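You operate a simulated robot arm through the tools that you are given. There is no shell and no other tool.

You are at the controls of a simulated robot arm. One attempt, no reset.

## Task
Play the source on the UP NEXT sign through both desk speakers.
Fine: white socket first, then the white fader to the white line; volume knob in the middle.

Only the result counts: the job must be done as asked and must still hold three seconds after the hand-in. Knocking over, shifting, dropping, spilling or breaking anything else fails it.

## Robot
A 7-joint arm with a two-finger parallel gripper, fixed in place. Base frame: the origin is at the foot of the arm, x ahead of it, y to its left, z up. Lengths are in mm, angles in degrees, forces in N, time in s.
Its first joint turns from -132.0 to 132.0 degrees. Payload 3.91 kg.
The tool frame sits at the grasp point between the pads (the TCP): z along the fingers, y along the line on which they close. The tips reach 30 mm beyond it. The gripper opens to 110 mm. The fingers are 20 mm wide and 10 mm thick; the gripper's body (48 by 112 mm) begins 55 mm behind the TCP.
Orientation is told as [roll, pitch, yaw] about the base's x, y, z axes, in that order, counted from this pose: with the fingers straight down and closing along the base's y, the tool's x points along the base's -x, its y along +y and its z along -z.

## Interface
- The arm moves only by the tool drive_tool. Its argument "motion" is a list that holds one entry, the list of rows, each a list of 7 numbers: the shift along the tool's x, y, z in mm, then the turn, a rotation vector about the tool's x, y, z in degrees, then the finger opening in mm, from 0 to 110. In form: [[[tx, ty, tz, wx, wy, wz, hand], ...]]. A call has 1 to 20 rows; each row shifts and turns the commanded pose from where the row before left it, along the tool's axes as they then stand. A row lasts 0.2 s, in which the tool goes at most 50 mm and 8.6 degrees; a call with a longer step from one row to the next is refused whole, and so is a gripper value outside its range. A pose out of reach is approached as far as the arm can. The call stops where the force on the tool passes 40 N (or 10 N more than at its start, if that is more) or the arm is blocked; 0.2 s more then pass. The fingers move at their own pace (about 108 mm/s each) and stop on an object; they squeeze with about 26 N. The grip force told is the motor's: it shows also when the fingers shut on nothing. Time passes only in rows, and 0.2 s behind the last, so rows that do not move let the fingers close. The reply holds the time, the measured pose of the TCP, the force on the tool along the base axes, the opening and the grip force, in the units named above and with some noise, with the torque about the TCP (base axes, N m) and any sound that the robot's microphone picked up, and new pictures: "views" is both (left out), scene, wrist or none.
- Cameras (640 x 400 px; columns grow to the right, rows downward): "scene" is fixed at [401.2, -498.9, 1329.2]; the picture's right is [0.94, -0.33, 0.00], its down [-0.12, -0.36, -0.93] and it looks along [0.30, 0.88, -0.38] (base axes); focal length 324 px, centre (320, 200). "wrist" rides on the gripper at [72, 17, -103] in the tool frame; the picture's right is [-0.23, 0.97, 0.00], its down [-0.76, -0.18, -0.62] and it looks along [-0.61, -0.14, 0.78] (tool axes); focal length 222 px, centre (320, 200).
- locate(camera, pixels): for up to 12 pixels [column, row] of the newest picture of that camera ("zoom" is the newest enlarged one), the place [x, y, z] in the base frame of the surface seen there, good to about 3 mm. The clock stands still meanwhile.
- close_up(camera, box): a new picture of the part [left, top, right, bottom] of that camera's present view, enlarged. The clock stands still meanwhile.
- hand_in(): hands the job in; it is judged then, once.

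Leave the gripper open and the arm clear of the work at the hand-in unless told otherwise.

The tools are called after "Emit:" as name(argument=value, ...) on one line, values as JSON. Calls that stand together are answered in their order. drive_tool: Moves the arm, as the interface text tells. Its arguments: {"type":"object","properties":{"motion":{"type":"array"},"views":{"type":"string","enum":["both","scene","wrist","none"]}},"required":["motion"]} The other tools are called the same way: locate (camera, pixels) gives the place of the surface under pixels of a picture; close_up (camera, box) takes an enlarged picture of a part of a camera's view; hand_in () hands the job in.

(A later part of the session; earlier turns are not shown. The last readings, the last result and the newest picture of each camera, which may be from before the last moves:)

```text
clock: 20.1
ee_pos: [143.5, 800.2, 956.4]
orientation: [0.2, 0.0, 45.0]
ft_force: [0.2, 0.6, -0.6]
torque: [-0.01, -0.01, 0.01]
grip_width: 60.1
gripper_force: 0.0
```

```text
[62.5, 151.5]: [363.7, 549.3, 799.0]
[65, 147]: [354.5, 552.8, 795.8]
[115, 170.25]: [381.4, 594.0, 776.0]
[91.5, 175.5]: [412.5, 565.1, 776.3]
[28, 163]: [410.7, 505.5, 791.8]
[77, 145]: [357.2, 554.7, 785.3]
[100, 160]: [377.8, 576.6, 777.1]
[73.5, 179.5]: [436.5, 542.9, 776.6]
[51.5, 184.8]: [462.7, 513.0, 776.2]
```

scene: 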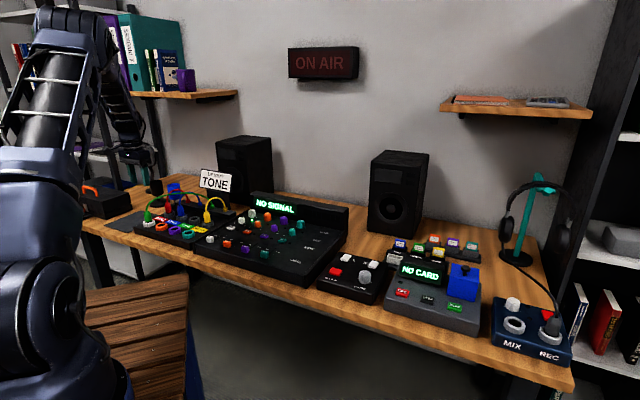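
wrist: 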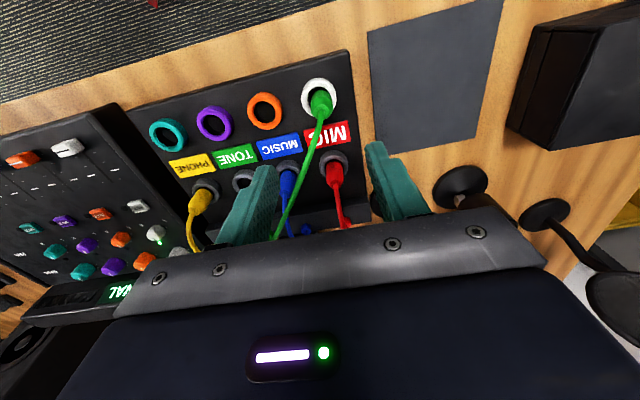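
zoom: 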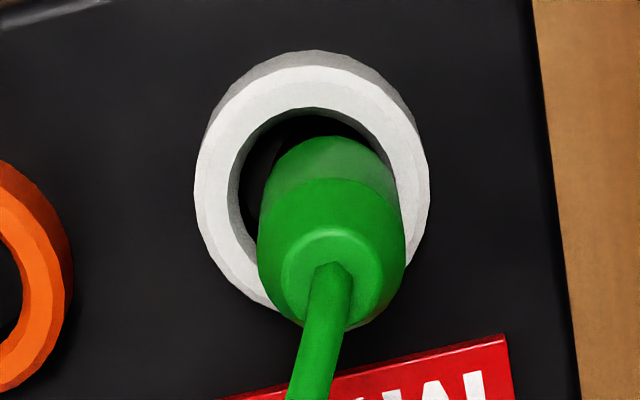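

The white line is centred at about (397, 579.5), which is u 690.5, v -129. The cap's index is near u 645, so it needs roughly +45 mm along u. I'm moving above the white fader at z of about 930.

Emit:
drive_tool(motion=[[[2.75, -41.75, 0, 0, 0, 0, 60], [2.75, -41.75, 0, 0, 0, 0, 60], [2.75, -41.75, 0, 0, 0, 0, 60], [2.75, -41.75, 0, 0, 0, 0, 60], [2.75, -41.75, 5, 0, 0, 0, 60], [2.75, -41.75, 7, 0, 0, 0, 60], [2.75, -41.75, 7, 0, 0, 0, 60], [2.75, -41.75, 7, 0, 0, 0, 60], [0, 0, 0, 0, 0, 0, 60]]], views="both")

```text
clock: 22.1
ee_pos: [363.1, 548.3, 929.3]
orientation: [0.1, -0.1, 45.0]
ft_force: [-0.2, 0.6, -0.1]
torque: [-0.02, 0.02, 0.01]
grip_width: 60.0
gripper_force: 0.0
```

scene: 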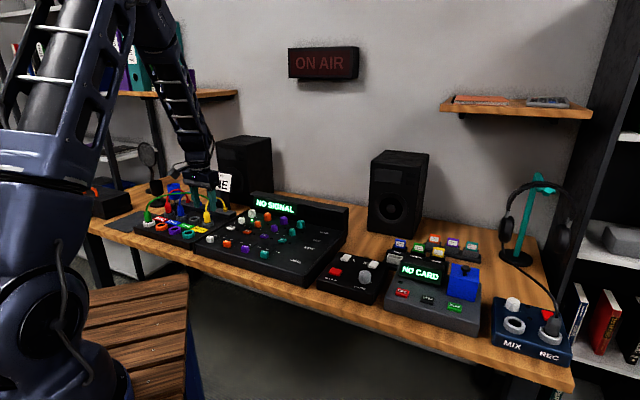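
wrist: 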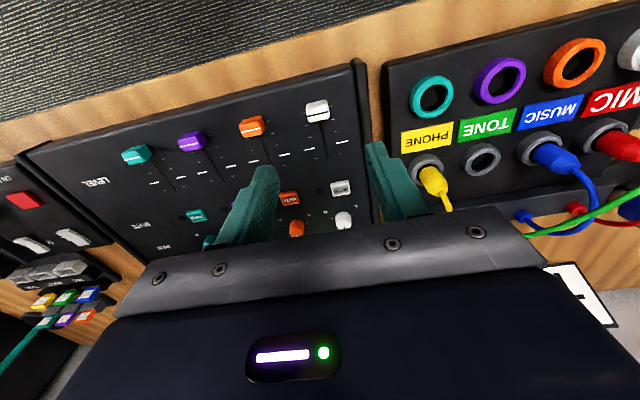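

Emit:
close_up(camera="wrist", box=[264, 90, 376, 160])

```text
5.71 times, centred on (320, 125) of wrist
```

zoom: 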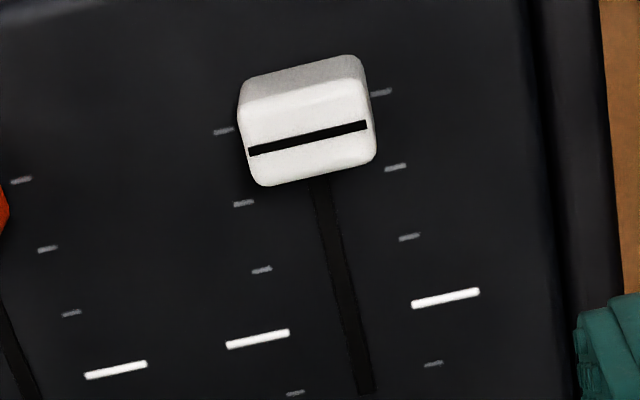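

Emit:
locate(camera="zoom", pixels=[[256, 150], [308, 138], [360, 125], [300, 105], [312, 165], [258, 339], [446, 297], [223, 131], [381, 92], [262, 270], [409, 236], [350, 330]])

Emit:
locate(camera="zoom", pixels=[[230, 345], [288, 332], [415, 304], [478, 291], [243, 203], [395, 167], [295, 393], [433, 364], [248, 140], [370, 140], [270, 182], [365, 160]])

```text
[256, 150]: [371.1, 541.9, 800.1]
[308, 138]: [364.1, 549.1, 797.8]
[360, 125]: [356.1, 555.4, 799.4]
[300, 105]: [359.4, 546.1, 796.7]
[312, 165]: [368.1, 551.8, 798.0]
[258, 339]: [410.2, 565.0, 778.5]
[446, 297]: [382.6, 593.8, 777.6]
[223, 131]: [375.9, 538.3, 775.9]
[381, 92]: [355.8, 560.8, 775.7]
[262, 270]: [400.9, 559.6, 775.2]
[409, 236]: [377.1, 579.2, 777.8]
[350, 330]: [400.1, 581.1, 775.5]
```

```text
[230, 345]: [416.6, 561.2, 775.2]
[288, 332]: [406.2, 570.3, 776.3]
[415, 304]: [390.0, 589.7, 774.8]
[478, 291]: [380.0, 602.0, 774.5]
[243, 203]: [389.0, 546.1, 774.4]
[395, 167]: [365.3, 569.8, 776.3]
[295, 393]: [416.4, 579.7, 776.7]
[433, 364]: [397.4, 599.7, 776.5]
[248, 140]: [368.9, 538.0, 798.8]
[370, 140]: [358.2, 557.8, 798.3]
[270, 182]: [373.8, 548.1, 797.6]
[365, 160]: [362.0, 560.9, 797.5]
```

The cap is at u 645.3, v -130.8, with its top at 798. Fitting all five tick marks puts the white line at u 690.9. I'm descending to straddle the cap, with the tips staying about 5 mm above the panel.

Emit:
drive_tool(motion=[[[-1, 0, 20, 0, 0, 0, 50], [0, 0, 28, 0, 0, 0, 44], [0, 0, 28, 0, 0, 0, 44], [0, 0, 20, 0, 0, 0, 44], [0, 0, 14, 0, 0, 0, 44], [0, 0, 8, 0, 0, 0, 44], [0, 0, 0, 0, 0, 0, 44]]], views="both")

```text
clock: 23.8
ee_pos: [362.2, 551.1, 812.1]
orientation: [0.0, -0.2, 45.0]
ft_force: [-1.4, -0.5, -0.5]
torque: [0.02, -0.02, 0.01]
grip_width: 44.0
gripper_force: 0.0
```

scene: 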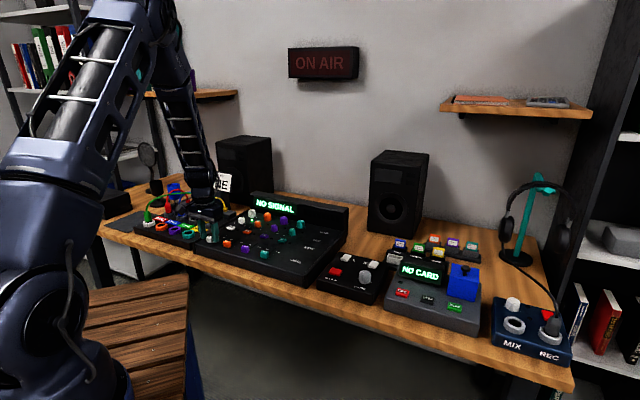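
wrist: 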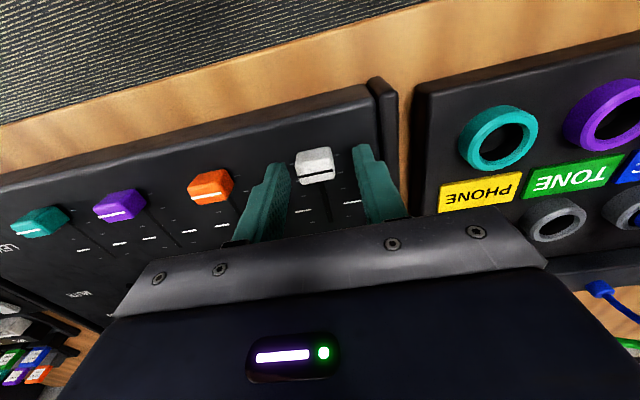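

The cap sits about 2.7 mm toward the left finger, so I'll centre with tool y -2.6 and then close on it.

Emit:
drive_tool(motion=[[[0, -2.6, 0, 0, 0, 0, 44], [0, 0, 0, 0, 0, 0, 34], [0, 0, 0, 0, 0, 0, 24], [0, 0, 0, 0, 0, 0, 10], [0, 0, 0, 0, 0, 0, 0], [0, 0, 0, 0, 0, 0, 0]]], views="wrist")

```text
clock: 25.1
ee_pos: [365.0, 549.1, 812.2]
orientation: [0.1, -0.2, 45.0]
ft_force: [2.7, -1.8, 1.8]
torque: [-0.12, -0.12, 0.01]
grip_width: 23.8
gripper_force: 45.0
```

wrist: 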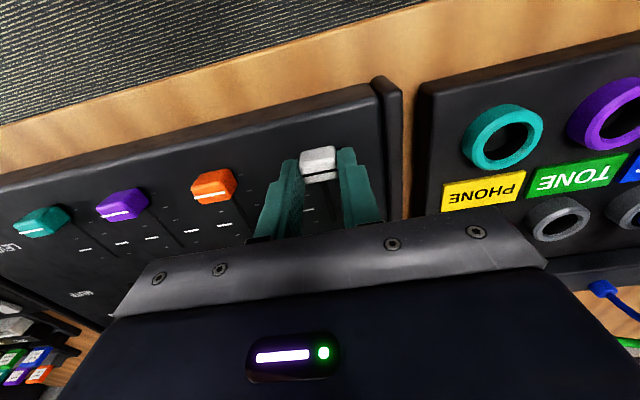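

The cap is gripped at 23.8 mm with a small side load. I'm sliding it along u by 43 mm in small steps, then checking against the line.

Emit:
drive_tool(motion=[[[-3, 0, 0, 0, 0, 0, 0], [-5, 0, 0, 0, 0, 0, 0], [-5, 0, 0, 0, 0, 0, 0], [-5, 0, 0, 0, 0, 0, 0], [-5, 0, 0, 0, 0, 0, 0], [-5, 0, 0, 0, 0, 0, 0], [-5, 0, 0, 0, 0, 0, 0], [-5, 0, 0, 0, 0, 0, 0], [-3, 0, 0, 0, 0, 0, 0], [-2, 0, 0, 0, 0, 0, 0], [0, 0, 0, 0, 0, 0, 0]]], views="both")

```text
clock: 27.6
ee_pos: [394.8, 579.3, 813.0]
orientation: [0.2, -0.2, 45.0]
ft_force: [6.0, -5.6, 29.6]
torque: [-0.06, -0.34, 0.07]
grip_width: 23.8
gripper_force: 45.0
```

scene: 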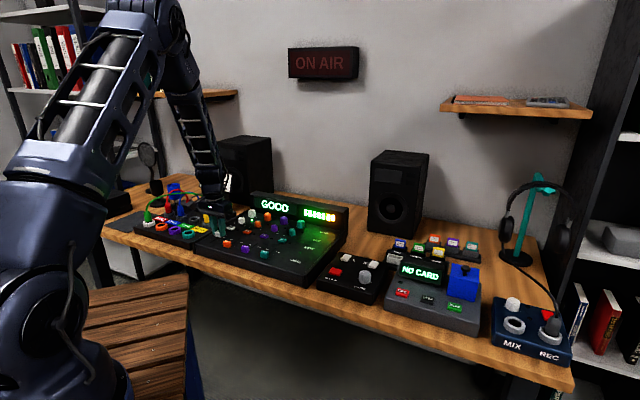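
wrist: 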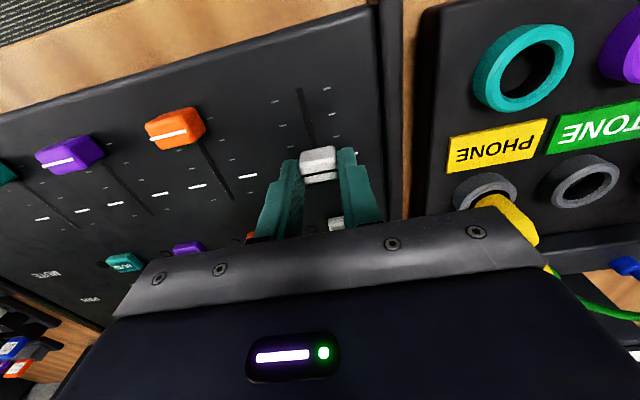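

The mixer display now reads GOOD with a meter. There is 30 N of vertical load, so I'll check the alignment closely before easing off.

Emit:
close_up(camera="wrist", box=[232, 75, 376, 220])

Emit:
close_up(camera="scene", box=[200, 185, 360, 285])

```text
2.76 times, centred on (304, 148) of wrist
```

zoom: 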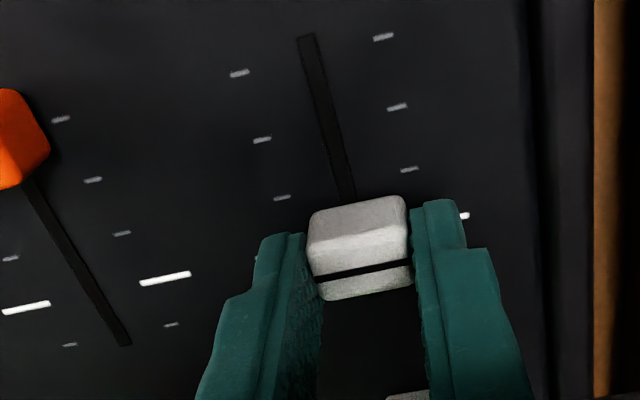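

```text
4.00 times, centred on (280, 235) of scene
```

zoom: 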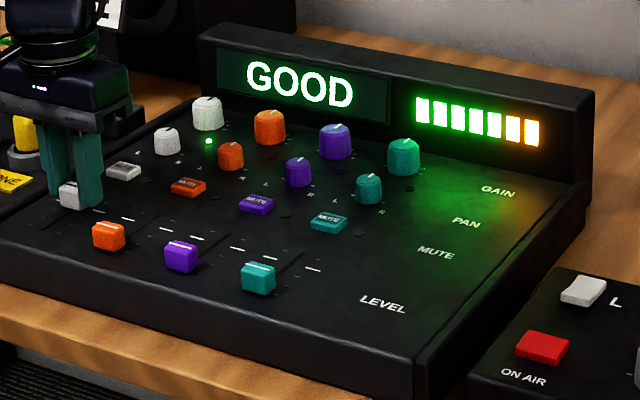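

Emit:
locate(camera="wrist", pixels=[[319.9, 173.7], [310, 175.7], [329, 171.8], [355.5, 153.5], [336, 137], [290, 147], [319, 163], [318, 152]])

```text
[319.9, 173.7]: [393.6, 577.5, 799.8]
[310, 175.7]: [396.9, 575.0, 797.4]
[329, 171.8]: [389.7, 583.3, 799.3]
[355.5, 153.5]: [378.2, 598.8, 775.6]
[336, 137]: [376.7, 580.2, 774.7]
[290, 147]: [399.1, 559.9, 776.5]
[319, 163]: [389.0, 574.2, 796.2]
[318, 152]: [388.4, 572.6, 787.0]
```

The cap index is at u of about 687.5 and the white line at 690.9, so about 3 mm remain. I'll ease up 1 mm to shed the vertical load and slide 3 mm more.

Emit:
drive_tool(motion=[[[0, 0, -1, 0, 0, 0, 0], [-1.5, 0, 0, 0, 0, 0, 0], [-1.5, 0, 0, 0, 0, 0, 0], [0, 0, 0, 0, 0, 0, 0]]], views="both")

```text
clock: 28.6
ee_pos: [398.1, 581.0, 811.7]
orientation: [0.1, 0.0, 45.1]
ft_force: [5.5, -6.7, -0.9]
torque: [-0.11, -0.18, 0.06]
grip_width: 23.8
gripper_force: 45.4
```

scene: 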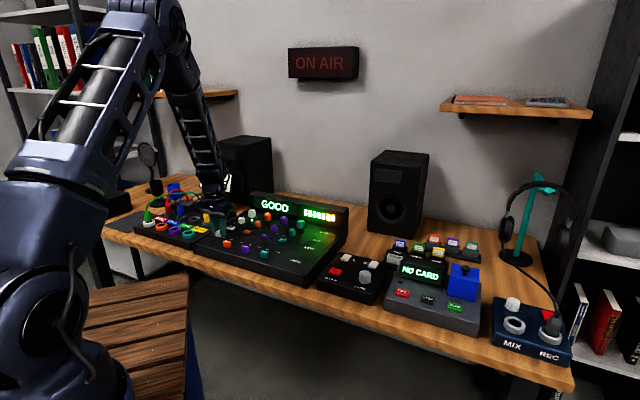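
wrist: 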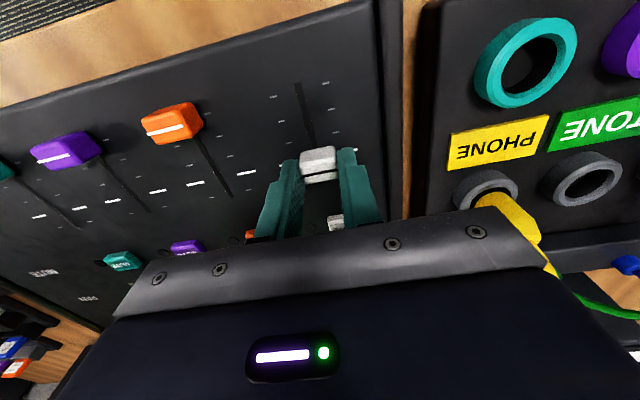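

The vertical load is gone. I'm opening the fingers and lifting off to inspect the fader against its line.

Emit:
drive_tool(motion=[[[0, 0, 0, 0, 0, 0, 30], [0, 0, 0, 0, 0, 0, 44], [0, 0, 0, 0, 0, 0, 44], [0, 0, -10, 0, 0, 0, 44], [0, 0, -20, 0, 0, 0, 50], [0, 0, -30, 0, 0, 0, 60], [5, 0, -30, 0, 0, 0, 60], [10, 0, -30, 0, 0, 0, 60], [20, 0, 0, 0, 0, 0, 60], [15, 0, 0, 0, 0, 0, 60], [0, 0, 0, 0, 0, 0, 60]]], views="both")

```text
clock: 30.9
ee_pos: [361.0, 544.4, 930.9]
orientation: [0.1, -0.3, 45.0]
ft_force: [-1.3, 0.0, 0.0]
torque: [0.0, -0.01, -0.02]
grip_width: 60.1
gripper_force: 0.1
```

scene: 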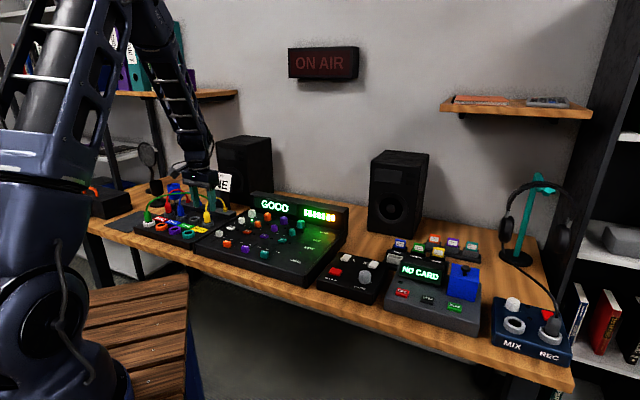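
wrist: 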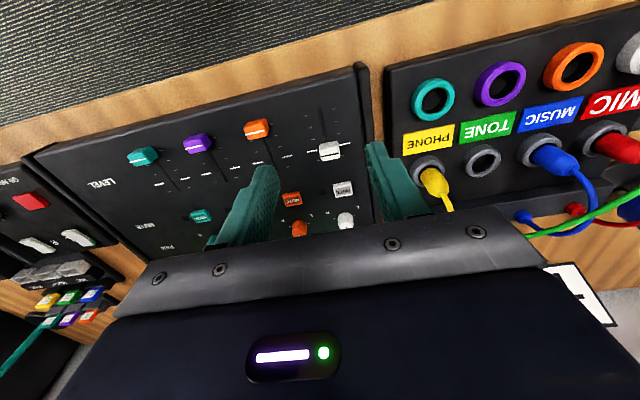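

Emit:
close_up(camera="wrist", box=[272, 110, 384, 180])

Emit:
close_up(camera="wrist", box=[280, 170, 376, 230])

Emit:
close_up(camera="scene", box=[200, 200, 280, 250])

```text
5.71 times, centred on (328, 145) of wrist
```

zoom: 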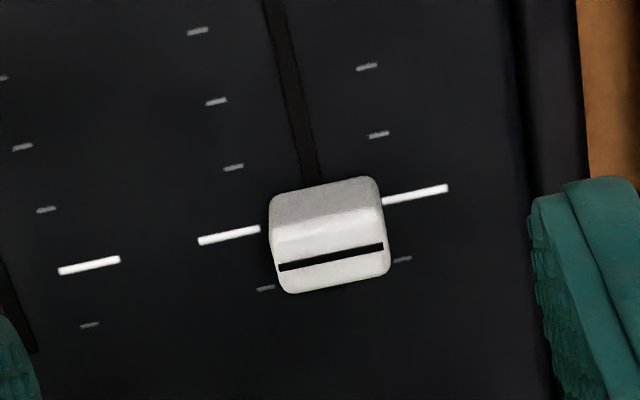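

```text
6.67 times, centred on (328, 200) of wrist
```

zoom: 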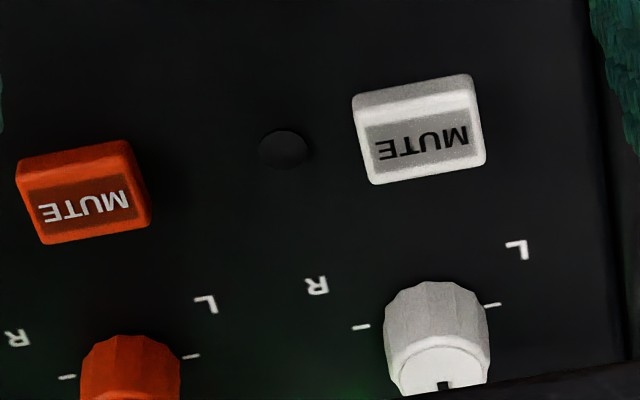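

```text
8.00 times, centred on (240, 225) of scene
```

zoom: 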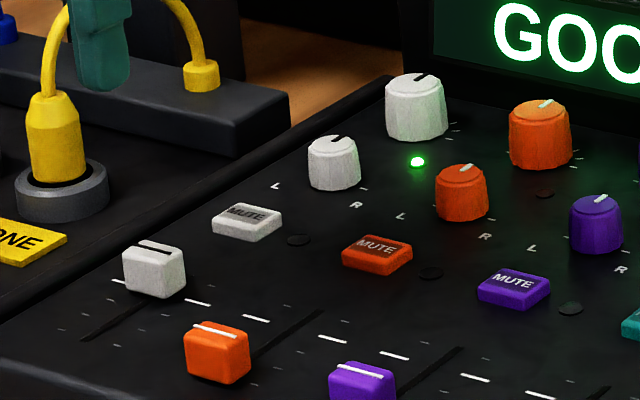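

Emit:
locate(camera="wrist", pixels=[[321.8, 156.5], [329.9, 155], [338, 153.3], [311.9, 151.1], [345.15, 143.95], [308, 151.9], [349.5, 143.1], [316, 150.2], [325.9, 152.2], [334, 150.5], [318.5, 160.4], [342.4, 155.3]])

```text
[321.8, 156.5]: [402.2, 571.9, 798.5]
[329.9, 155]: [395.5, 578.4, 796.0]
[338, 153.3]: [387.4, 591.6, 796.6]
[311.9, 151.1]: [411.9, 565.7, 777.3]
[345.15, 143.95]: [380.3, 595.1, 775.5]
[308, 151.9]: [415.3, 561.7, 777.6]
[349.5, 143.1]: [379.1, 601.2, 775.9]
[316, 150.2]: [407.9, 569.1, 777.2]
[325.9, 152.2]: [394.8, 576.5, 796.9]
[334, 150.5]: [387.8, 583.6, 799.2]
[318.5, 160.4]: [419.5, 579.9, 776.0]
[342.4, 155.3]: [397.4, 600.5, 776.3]
```

The cap index agrees with the white line to within about 1 mm, and the display says GOOD. Next I'll check that the white pan knob is centred for both speakers, by moving the camera further up the strip.

Emit:
drive_tool(motion=[[[-25, 0, -5, 0, 0, 0, 60], [-35, 0, -5, 0, 0, 0, 60], [-35, 0, -5, 0, 0, 0, 60], [-25, 0, -5, 0, 0, 0, 60], [0, 0, 0, 0, 0, 0, 60]]], views="both")

```text
clock: 32.1
ee_pos: [445.8, 630.3, 950.7]
orientation: [0.1, -0.1, 45.1]
ft_force: [0.4, 0.0, 0.3]
torque: [0.01, 0.01, -0.02]
grip_width: 60.1
gripper_force: 0.0
```

scene: 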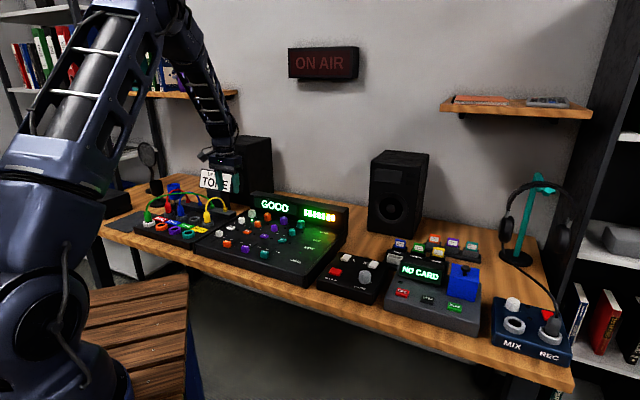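
wrist: 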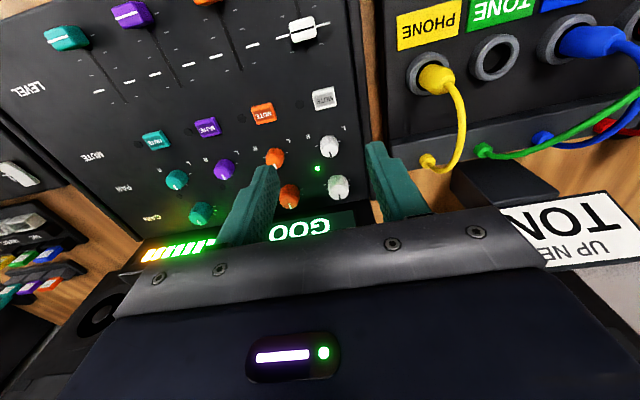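

Emit:
close_up(camera="wrist", box=[256, 120, 384, 200])

Emit:
close_up(camera="wrist", box=[0, 90, 160, 190])

Emit:
close_up(camera="wrist", box=[264, 10, 360, 70])

```text
5.00 times, centred on (320, 160) of wrist
```

zoom: 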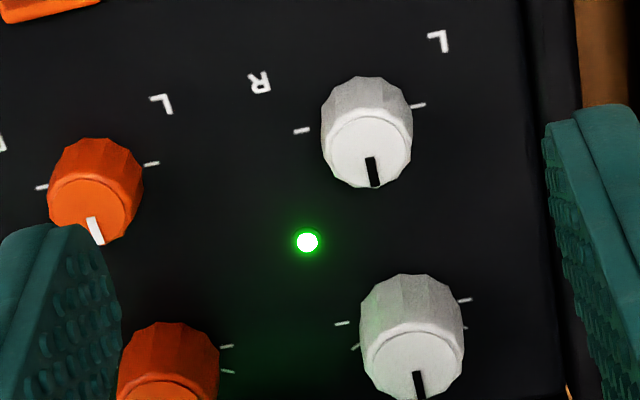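

```text
4.00 times, centred on (80, 140) of wrist
```

zoom: 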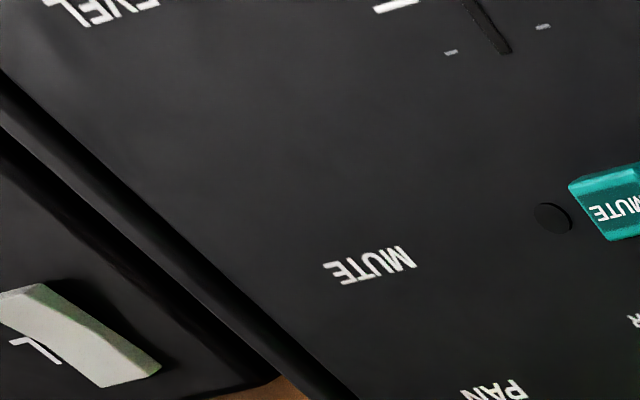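

```text
6.67 times, centred on (312, 40) of wrist
```

zoom: 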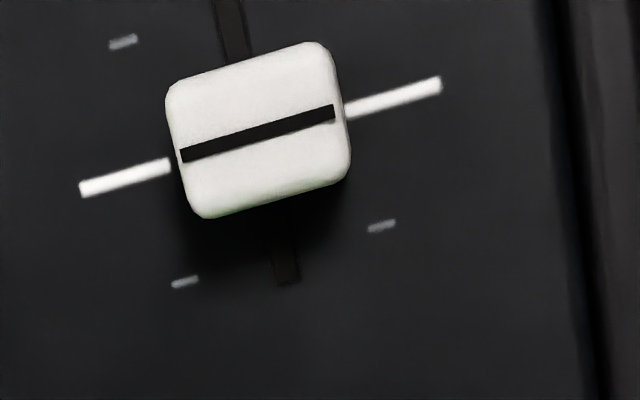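

From nearly overhead, the cap index lines up with the white line and the pan pointer faces straight back, so it is centred. Next is the monitor box, so I'm moving across at this height to view the volume knob and the L/R switches.

Emit:
drive_tool(motion=[[[9.3, -30, 0, 0, 0, 0, 60], [9.3, -40.8, 0, 0, 0, 0, 60], [9.3, -40.8, 0, 0, 0, 0, 60], [9.3, -40.8, 0, 0, 0, 0, 60], [9.3, -40.8, 0, 0, 0, 0, 60], [9.3, -40.8, 0, 0, 0, 0, 60], [9.3, -40.8, 0, 0, 0, 0, 60], [9.3, -40.8, 0, 0, 0, 0, 60], [9.3, -40.8, 0, 0, 0, 0, 60], [9.3, -40.8, 0, 0, 0, 0, 60], [9.3, -40.8, 0, 0, 0, 0, 60], [9.3, -40.8, 0, 0, 0, 0, 60], [9.3, -40.8, 0, 0, 0, 0, 60], [0, -10, 0, 0, 0, 0, 60], [0, 0, 0, 0, 0, 0, 60]]], views="both")

```text
clock: 35.4
ee_pos: [736.1, 170.2, 950.8]
orientation: [0.1, -0.3, 44.9]
ft_force: [0.9, -0.7, 1.2]
torque: [0.02, 0.01, 0.01]
grip_width: 59.9
gripper_force: 0.0
```

scene: 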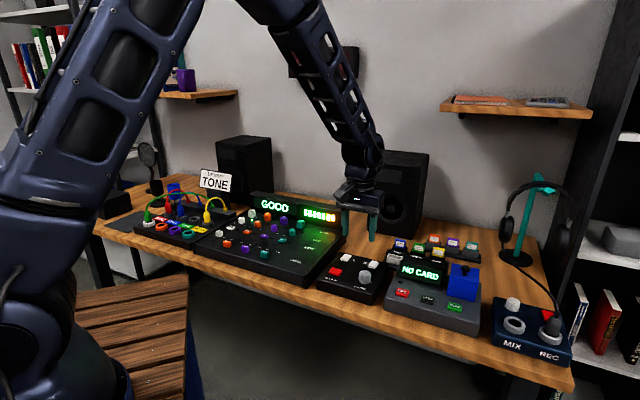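
wrist: 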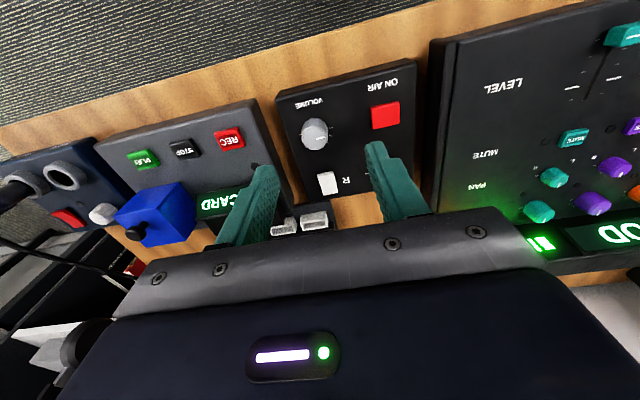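

Emit:
close_up(camera="wrist", box=[272, 90, 416, 180])

Emit:
close_up(camera="wrist", box=[280, 105, 344, 145])

Emit:
close_up(camera="wrist", box=[300, 150, 380, 200])

```text
4.44 times, centred on (344, 135) of wrist
```

zoom: 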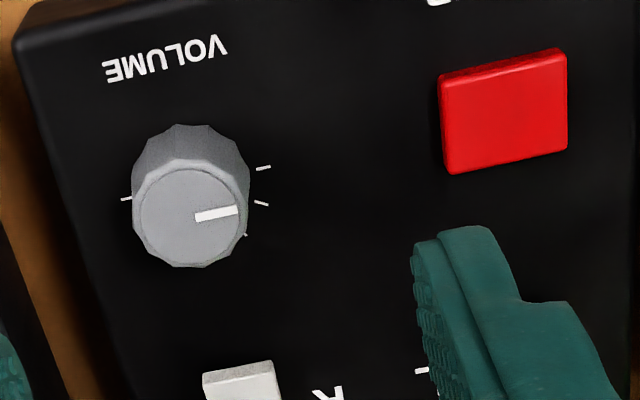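

```text
10.00 times, centred on (312, 125) of wrist
```

zoom: 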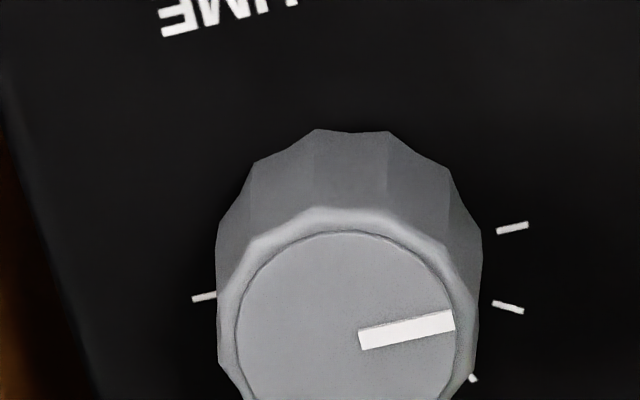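

```text
8.00 times, centred on (340, 175) of wrist
```

zoom: 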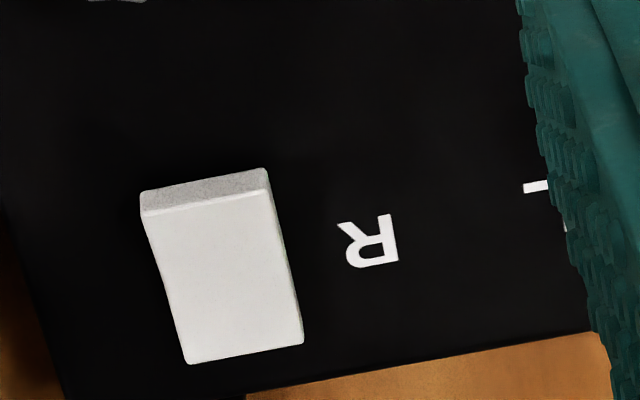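

The volume pointer is at 9 o'clock, which is image right. The ticks run from 9 o'clock over the back to 3 o'clock, so the middle is 12 o'clock, 90° clockwise. I'll locate the knob, ticks and nearby tall objects, then enlarge the scene view of the L/R rockers.

Emit:
locate(camera="wrist", pixels=[[314.5, 138.2], [320.5, 137.7], [325, 136.8], [303.7, 138.5], [312, 128.5], [316, 144.8], [300.4, 134.7], [331.2, 127.8], [330.8, 135.7], [300, 110], [240, 190], [215, 203]])

Emit:
close_up(camera="scene", box=[325, 245, 389, 285])

```text
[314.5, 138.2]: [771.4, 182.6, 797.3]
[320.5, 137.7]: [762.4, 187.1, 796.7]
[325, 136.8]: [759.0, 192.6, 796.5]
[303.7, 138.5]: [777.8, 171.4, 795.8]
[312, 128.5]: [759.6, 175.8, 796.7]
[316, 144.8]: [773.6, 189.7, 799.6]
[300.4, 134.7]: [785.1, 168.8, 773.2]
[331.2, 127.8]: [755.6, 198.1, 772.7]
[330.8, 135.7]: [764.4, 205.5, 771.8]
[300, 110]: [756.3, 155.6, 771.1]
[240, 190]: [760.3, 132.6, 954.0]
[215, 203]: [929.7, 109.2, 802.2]
```

```text
10.00 times, centred on (357, 265) of scene
```

zoom: 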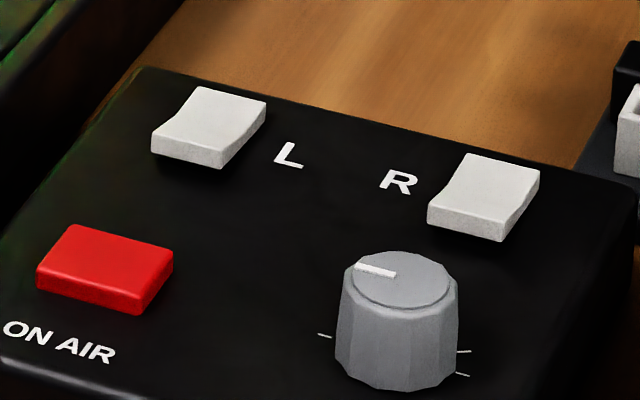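

Both rockers look alike, so both are in the same state; the microphone should tell me more once the volume is up. The knob axis is at about u 674.3, v 413.8, or (769, 184), with its top at 797. I'm moving above it at z 890 for a finer look.

Emit:
drive_tool(motion=[[[-16.5, -7, 0, 0, 0, 0, 60], [-17, -6.7, 20, 0, 0, 0, 60], [0, 0, 40, 0, 0, 0, 56], [0, 0, 0, 0, 0, 0, 56]]], views="both")

```text
clock: 36.4
ee_pos: [769.1, 184.8, 887.7]
orientation: [0.1, -0.2, 45.1]
ft_force: [0.1, 0.2, -0.1]
torque: [0.04, 0.0, -0.04]
grip_width: 56.0
gripper_force: 0.0
```

scene: 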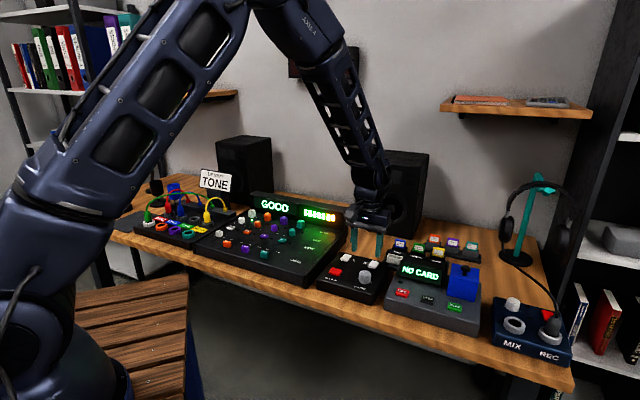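
wrist: 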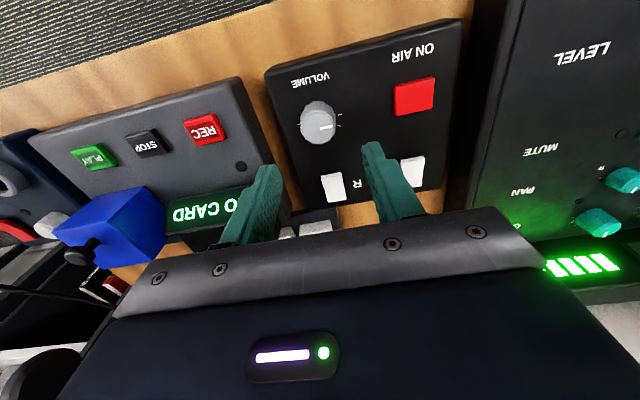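

Emit:
close_up(camera="wrist", box=[280, 90, 360, 140])

Emit:
locate(camera="wrist", pixels=[[130, 200], [160, 200], [150, 240], [240, 195], [230, 210], [300, 220], [250, 130], [332, 185], [412, 165]])

```text
8.00 times, centred on (320, 115) of wrist
```

zoom: 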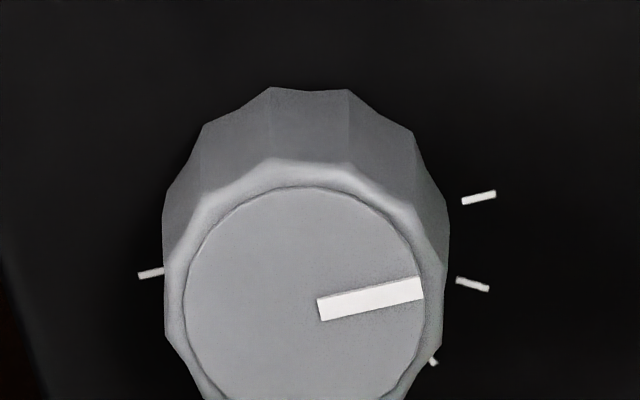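

```text
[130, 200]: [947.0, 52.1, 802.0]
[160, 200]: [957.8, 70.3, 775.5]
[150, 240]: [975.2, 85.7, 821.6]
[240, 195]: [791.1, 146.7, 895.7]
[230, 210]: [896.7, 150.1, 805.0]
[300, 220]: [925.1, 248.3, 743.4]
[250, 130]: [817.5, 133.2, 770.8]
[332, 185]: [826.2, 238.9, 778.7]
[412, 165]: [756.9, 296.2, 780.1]
```

The knob top is about 1.3 mm nearer the front and 1.2 mm further right than the TCP axis. I'll trim that and descend to z 807, with the tips about 5 mm above the panel.

Emit:
drive_tool(motion=[[[1.3, -1.2, 20, 0, 0, 0, 50], [0, 0, 25, 0, 0, 0, 50], [0, 0, 20, 0, 0, 0, 50], [0, 0, 10, 0, 0, 0, 50], [0, 0, 5.5, 0, 0, 0, 50], [0, 0, 0, 0, 0, 0, 50]]], views="both")

```text
clock: 37.8
ee_pos: [768.5, 183.5, 809.1]
orientation: [0.1, -0.2, 45.0]
ft_force: [-1.2, -0.3, -0.2]
torque: [0.01, -0.01, -0.01]
grip_width: 50.0
gripper_force: 0.1
```

scene: 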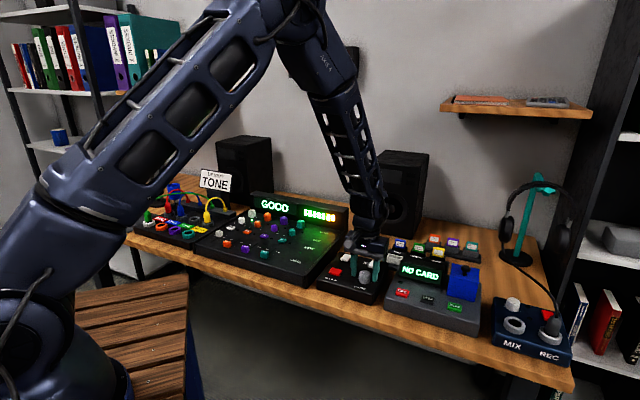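
wrist: 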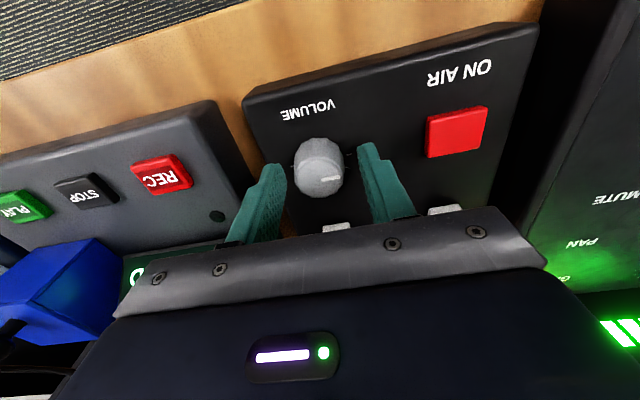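

Emit:
close_up(camera="wrist", box=[272, 130, 368, 190])

```text
6.67 times, centred on (320, 160) of wrist
```

zoom: 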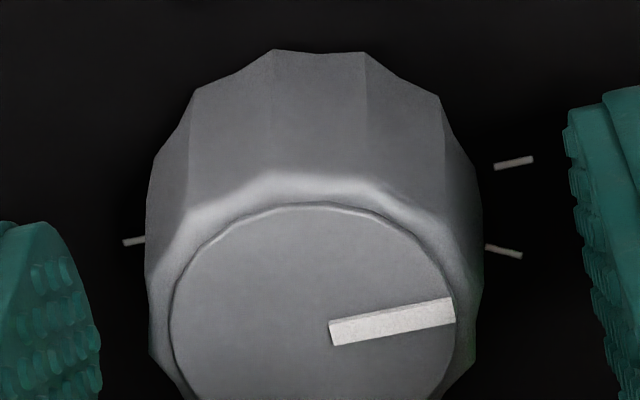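

The knob is centred between the fingers to within 1 mm. I'm closing on it.

Emit:
drive_tool(motion=[[[0, 0, 0, 0, 0, 0, 38], [0, 0, 0, 0, 0, 0, 28], [0, 0, 0, 0, 0, 0, 10], [0, 0, 0, 0, 0, 0, 0], [0, 0, 0, 0, 0, 0, 0]]], views="wrist")

```text
clock: 39.0
ee_pos: [769.5, 182.5, 808.9]
orientation: [0.1, -0.2, 45.0]
ft_force: [14.2, -10.6, -2.8]
torque: [-0.34, -0.59, -0.06]
grip_width: 32.2
gripper_force: 45.4
```

wrist: 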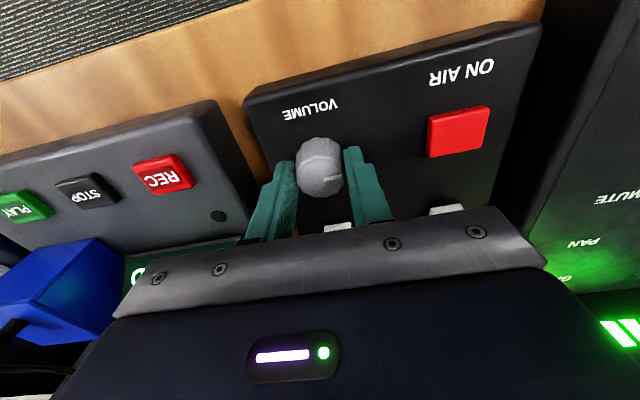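

Side load is about 17 N along +v, so the knob axis is slightly to the right. I'll ease tool y by -0.7 and read again before turning.

Emit:
drive_tool(motion=[[[0, -0.7, 0, 0, 0, 0, 0], [0, 0, 0, 0, 0, 0, 0]]], views="none")

```text
clock: 39.5
ee_pos: [769.1, 182.5, 809.3]
orientation: [0.2, 0.0, 45.0]
ft_force: [9.2, -17.2, 4.6]
torque: [-0.33, -0.48, -0.02]
grip_width: 32.0
gripper_force: 45.1
```

Emit:
drive_tool(motion=[[[0, -1.0, 0, 0, 0, 0, 0], [0, 0, 0, 0, 0, 0, 0], [0, 0, 0, 0, 0, 0, 0]]], views="wrist")

```text
clock: 40.4
ee_pos: [769.4, 181.4, 809.1]
orientation: [0.3, -0.1, 45.0]
ft_force: [-7.5, -9.6, 15.6]
torque: [-0.64, 0.78, -0.02]
grip_width: 32.0
gripper_force: 45.1
```

wrist: 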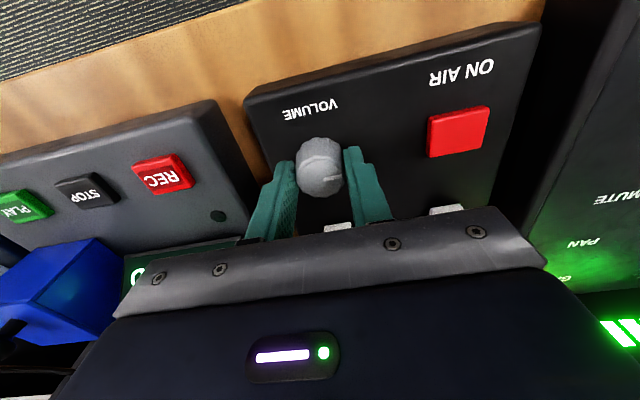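

Along v the grip is now balanced. A small u and z load remains, so I'll ease tool x +0.6 and lift 0.4, then begin turning clockwise from above (+ about tool z) in small steps.

Emit:
drive_tool(motion=[[[0.6, 0, -0.4, 0, 0, 0, 0], [0, 0, 0, 0, 0, 0, 0], [0, 0, 0, 0, 0, 3, 0], [0, 0, 0, 0, 0, 6, 0], [0, 0, 0, 0, 0, 6, 0], [0, 0, 0, 0, 0, 0, 0]]], views="both")

```text
clock: 41.8
ee_pos: [768.6, 183.3, 808.9]
orientation: [0.2, 0.0, 30.0]
ft_force: [-19.9, 7.0, -15.8]
torque: [0.48, 0.04, 0.01]
grip_width: 32.2
gripper_force: 44.8
```

scene: 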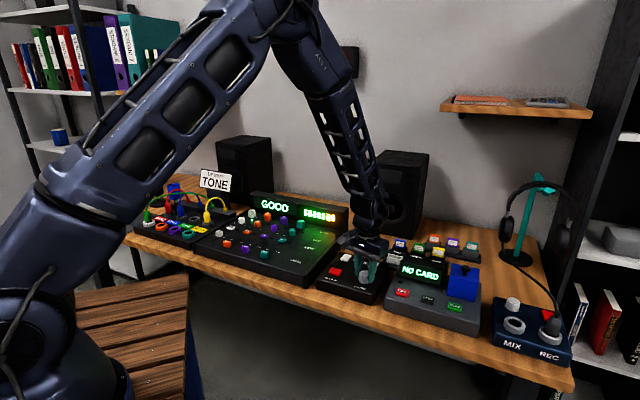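
wrist: 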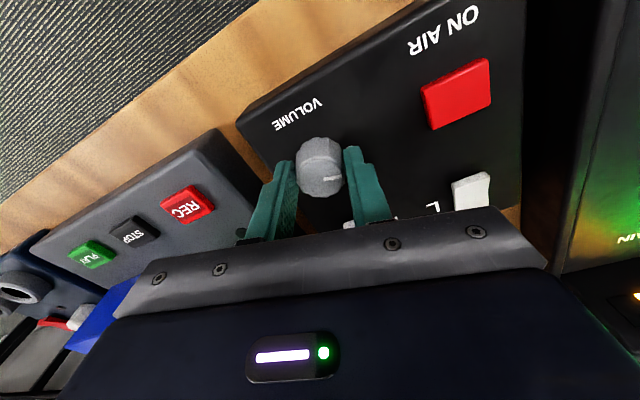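

The knob turns with the grip; the pointer still sits in the same place in the wrist view. I'm continuing clockwise with a slight easing of the side load.

Emit:
drive_tool(motion=[[[0.3, 0.4, 0.2, 0, 0, 0, 0], [0, 0, 0, 0, 0, 5, 0], [0, 0, 0, 0, 0, 6, 0], [0, 0, 0, 0, 0, 6, 0], [0, 0, 0, 0, 0, 6, 0], [0, 0, 0, 0, 0, 6, 0], [0, 0, 0, 0, 0, 6, 0], [0, 0, 0, 0, 0, 0, 0]]], views="both")

```text
clock: 43.0
ee_pos: [769.4, 183.0, 811.3]
orientation: [0.2, 0.0, 7.6]
ft_force: [-1.4, 2.4, -2.3]
torque: [-0.16, 0.03, 0.03]
grip_width: 32.2
gripper_force: 44.4
stopped in row 6: the force on the tool passed its limit at 40 N (the readings are from after the stop); the commanded pose is now the measured one
```

scene: 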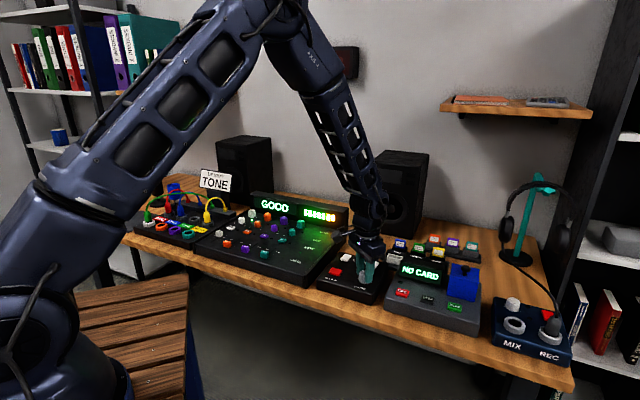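
wrist: 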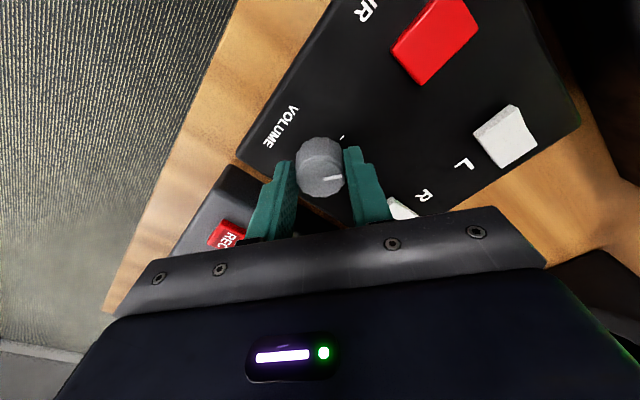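

The force guard stopped the turn at yaw 7.6 (37° done), and the load has since relaxed to near zero. I'm continuing in gentler increments.

Emit:
drive_tool(motion=[[[0, 0, 0, 0, 0, 4, 0], [0, 0, 0, 0, 0, 5, 0], [0, 0, 0, 0, 0, 5, 0], [0, 0, 0, 0, 0, 5, 0], [0, 0, 0, 0, 0, 0, 0]]], views="none")

```text
clock: 44.2
ee_pos: [768.5, 184.6, 809.3]
orientation: [0.3, 0.1, -11.3]
ft_force: [1.1, 15.6, -9.3]
torque: [0.55, -0.18, 0.05]
grip_width: 32.1
gripper_force: 45.1
```

Emit:
drive_tool(motion=[[[0.1, 0.5, 0.3, 0, 0, 0, 0], [0, 0, 0, 0, 0, 4, 0], [0, 0, 0, 0, 0, 5, 0], [0, 0, 0, 0, 0, 5, 0], [0, 0, 0, 0, 0, 0, 0]]], views="both")

```text
clock: 45.4
ee_pos: [771.2, 184.9, 810.2]
orientation: [0.3, 0.1, -25.4]
ft_force: [3.4, 23.5, -1.9]
torque: [0.71, -0.49, 0.04]
grip_width: 32.1
gripper_force: 44.6
```

scene: 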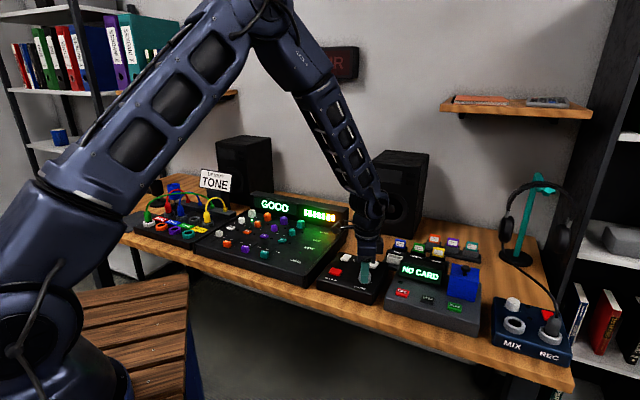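
wrist: 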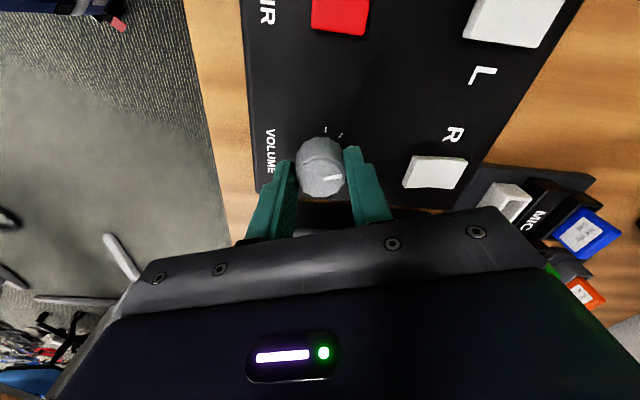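

The knob is following well, with 70° done. I'll ease +y slightly and turn the last 19.6°.

Emit:
drive_tool(motion=[[[0.2, 0.7, 0, 0, 0, 0, 0], [0, 0, 0, 0, 0, 4, 0], [0, 0, 0, 0, 0, 5, 0], [0, 0, 0, 0, 0, 5, 0], [0, 0, 0, 0, 0, 4, 0], [0, 0, 0, 0, 0, 1.6, 0], [0, 0, 0, 0, 0, 0, 0]]], views="both")

```text
clock: 47.0
ee_pos: [770.2, 184.7, 810.5]
orientation: [0.2, 0.2, -45.0]
ft_force: [5.0, 22.7, 10.4]
torque: [1.0, 0.34, 0.02]
grip_width: 32.2
gripper_force: 44.6
```

scene: 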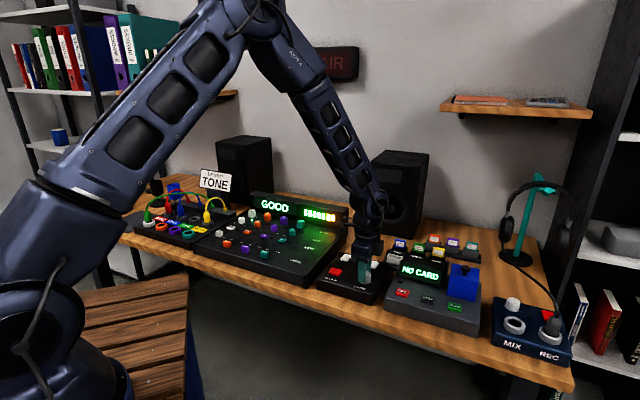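
wrist: 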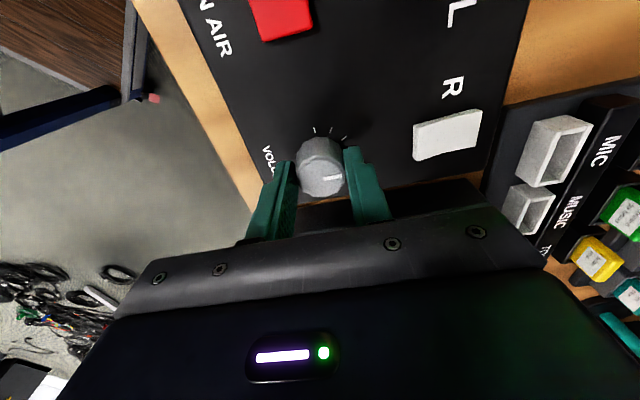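

Now at yaw -45. I'll check the pointer against the ticks in both views before letting go. No sound has been reported, so the L/R switches are probably off.

Emit:
close_up(camera="wrist", box=[272, 115, 368, 200])

Emit:
close_up(camera="wrist", box=[400, 60, 496, 170])

```text
4.71 times, centred on (320, 158) of wrist
```

zoom: 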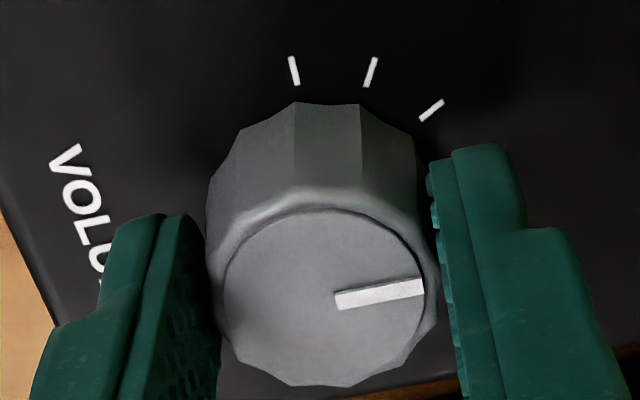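

```text
3.64 times, centred on (448, 115) of wrist
```

zoom: 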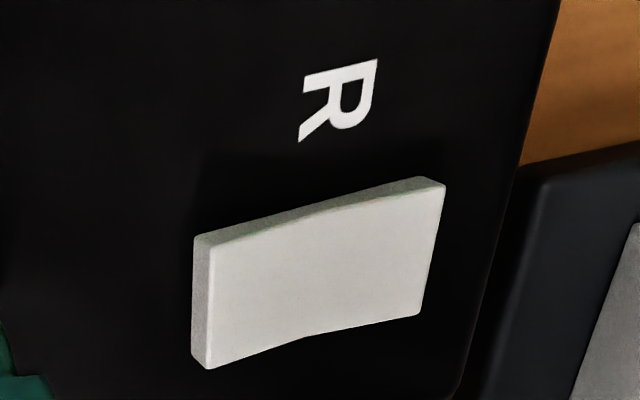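

The pointer lies exactly along the finger axis, which is 12 o'clock. I'm releasing, lifting clear, and moving back so the camera sees the knob and both rockers.

Emit:
drive_tool(motion=[[[0, 0, 0, 0, 0, 0, 36], [0, 0, 0, 0, 0, 0, 50], [0, 0, 0, 0, 0, 0, 50], [0, 0, -10, 0, 0, 0, 50], [0, 0, -25, 0, 0, 0, 56], [0, 0, -35, 0, 0, 0, 60], [0, 0, -35, 0, 0, 0, 60], [0, 0, -30, 0, 0, 0, 60], [0, 0, 0, 0, 0, 0, 60]]], views="both")

```text
clock: 49.0
ee_pos: [767.8, 185.5, 944.5]
orientation: [0.1, 0.1, -45.0]
ft_force: [0.7, 0.0, 0.5]
torque: [0.0, 0.0, 0.0]
grip_width: 60.1
gripper_force: 0.1
```

scene: 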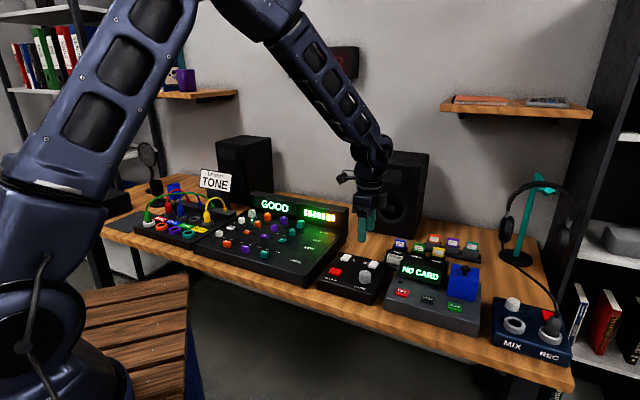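
wrist: 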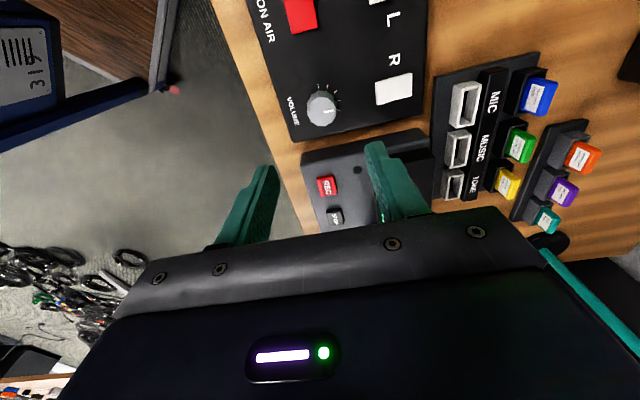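

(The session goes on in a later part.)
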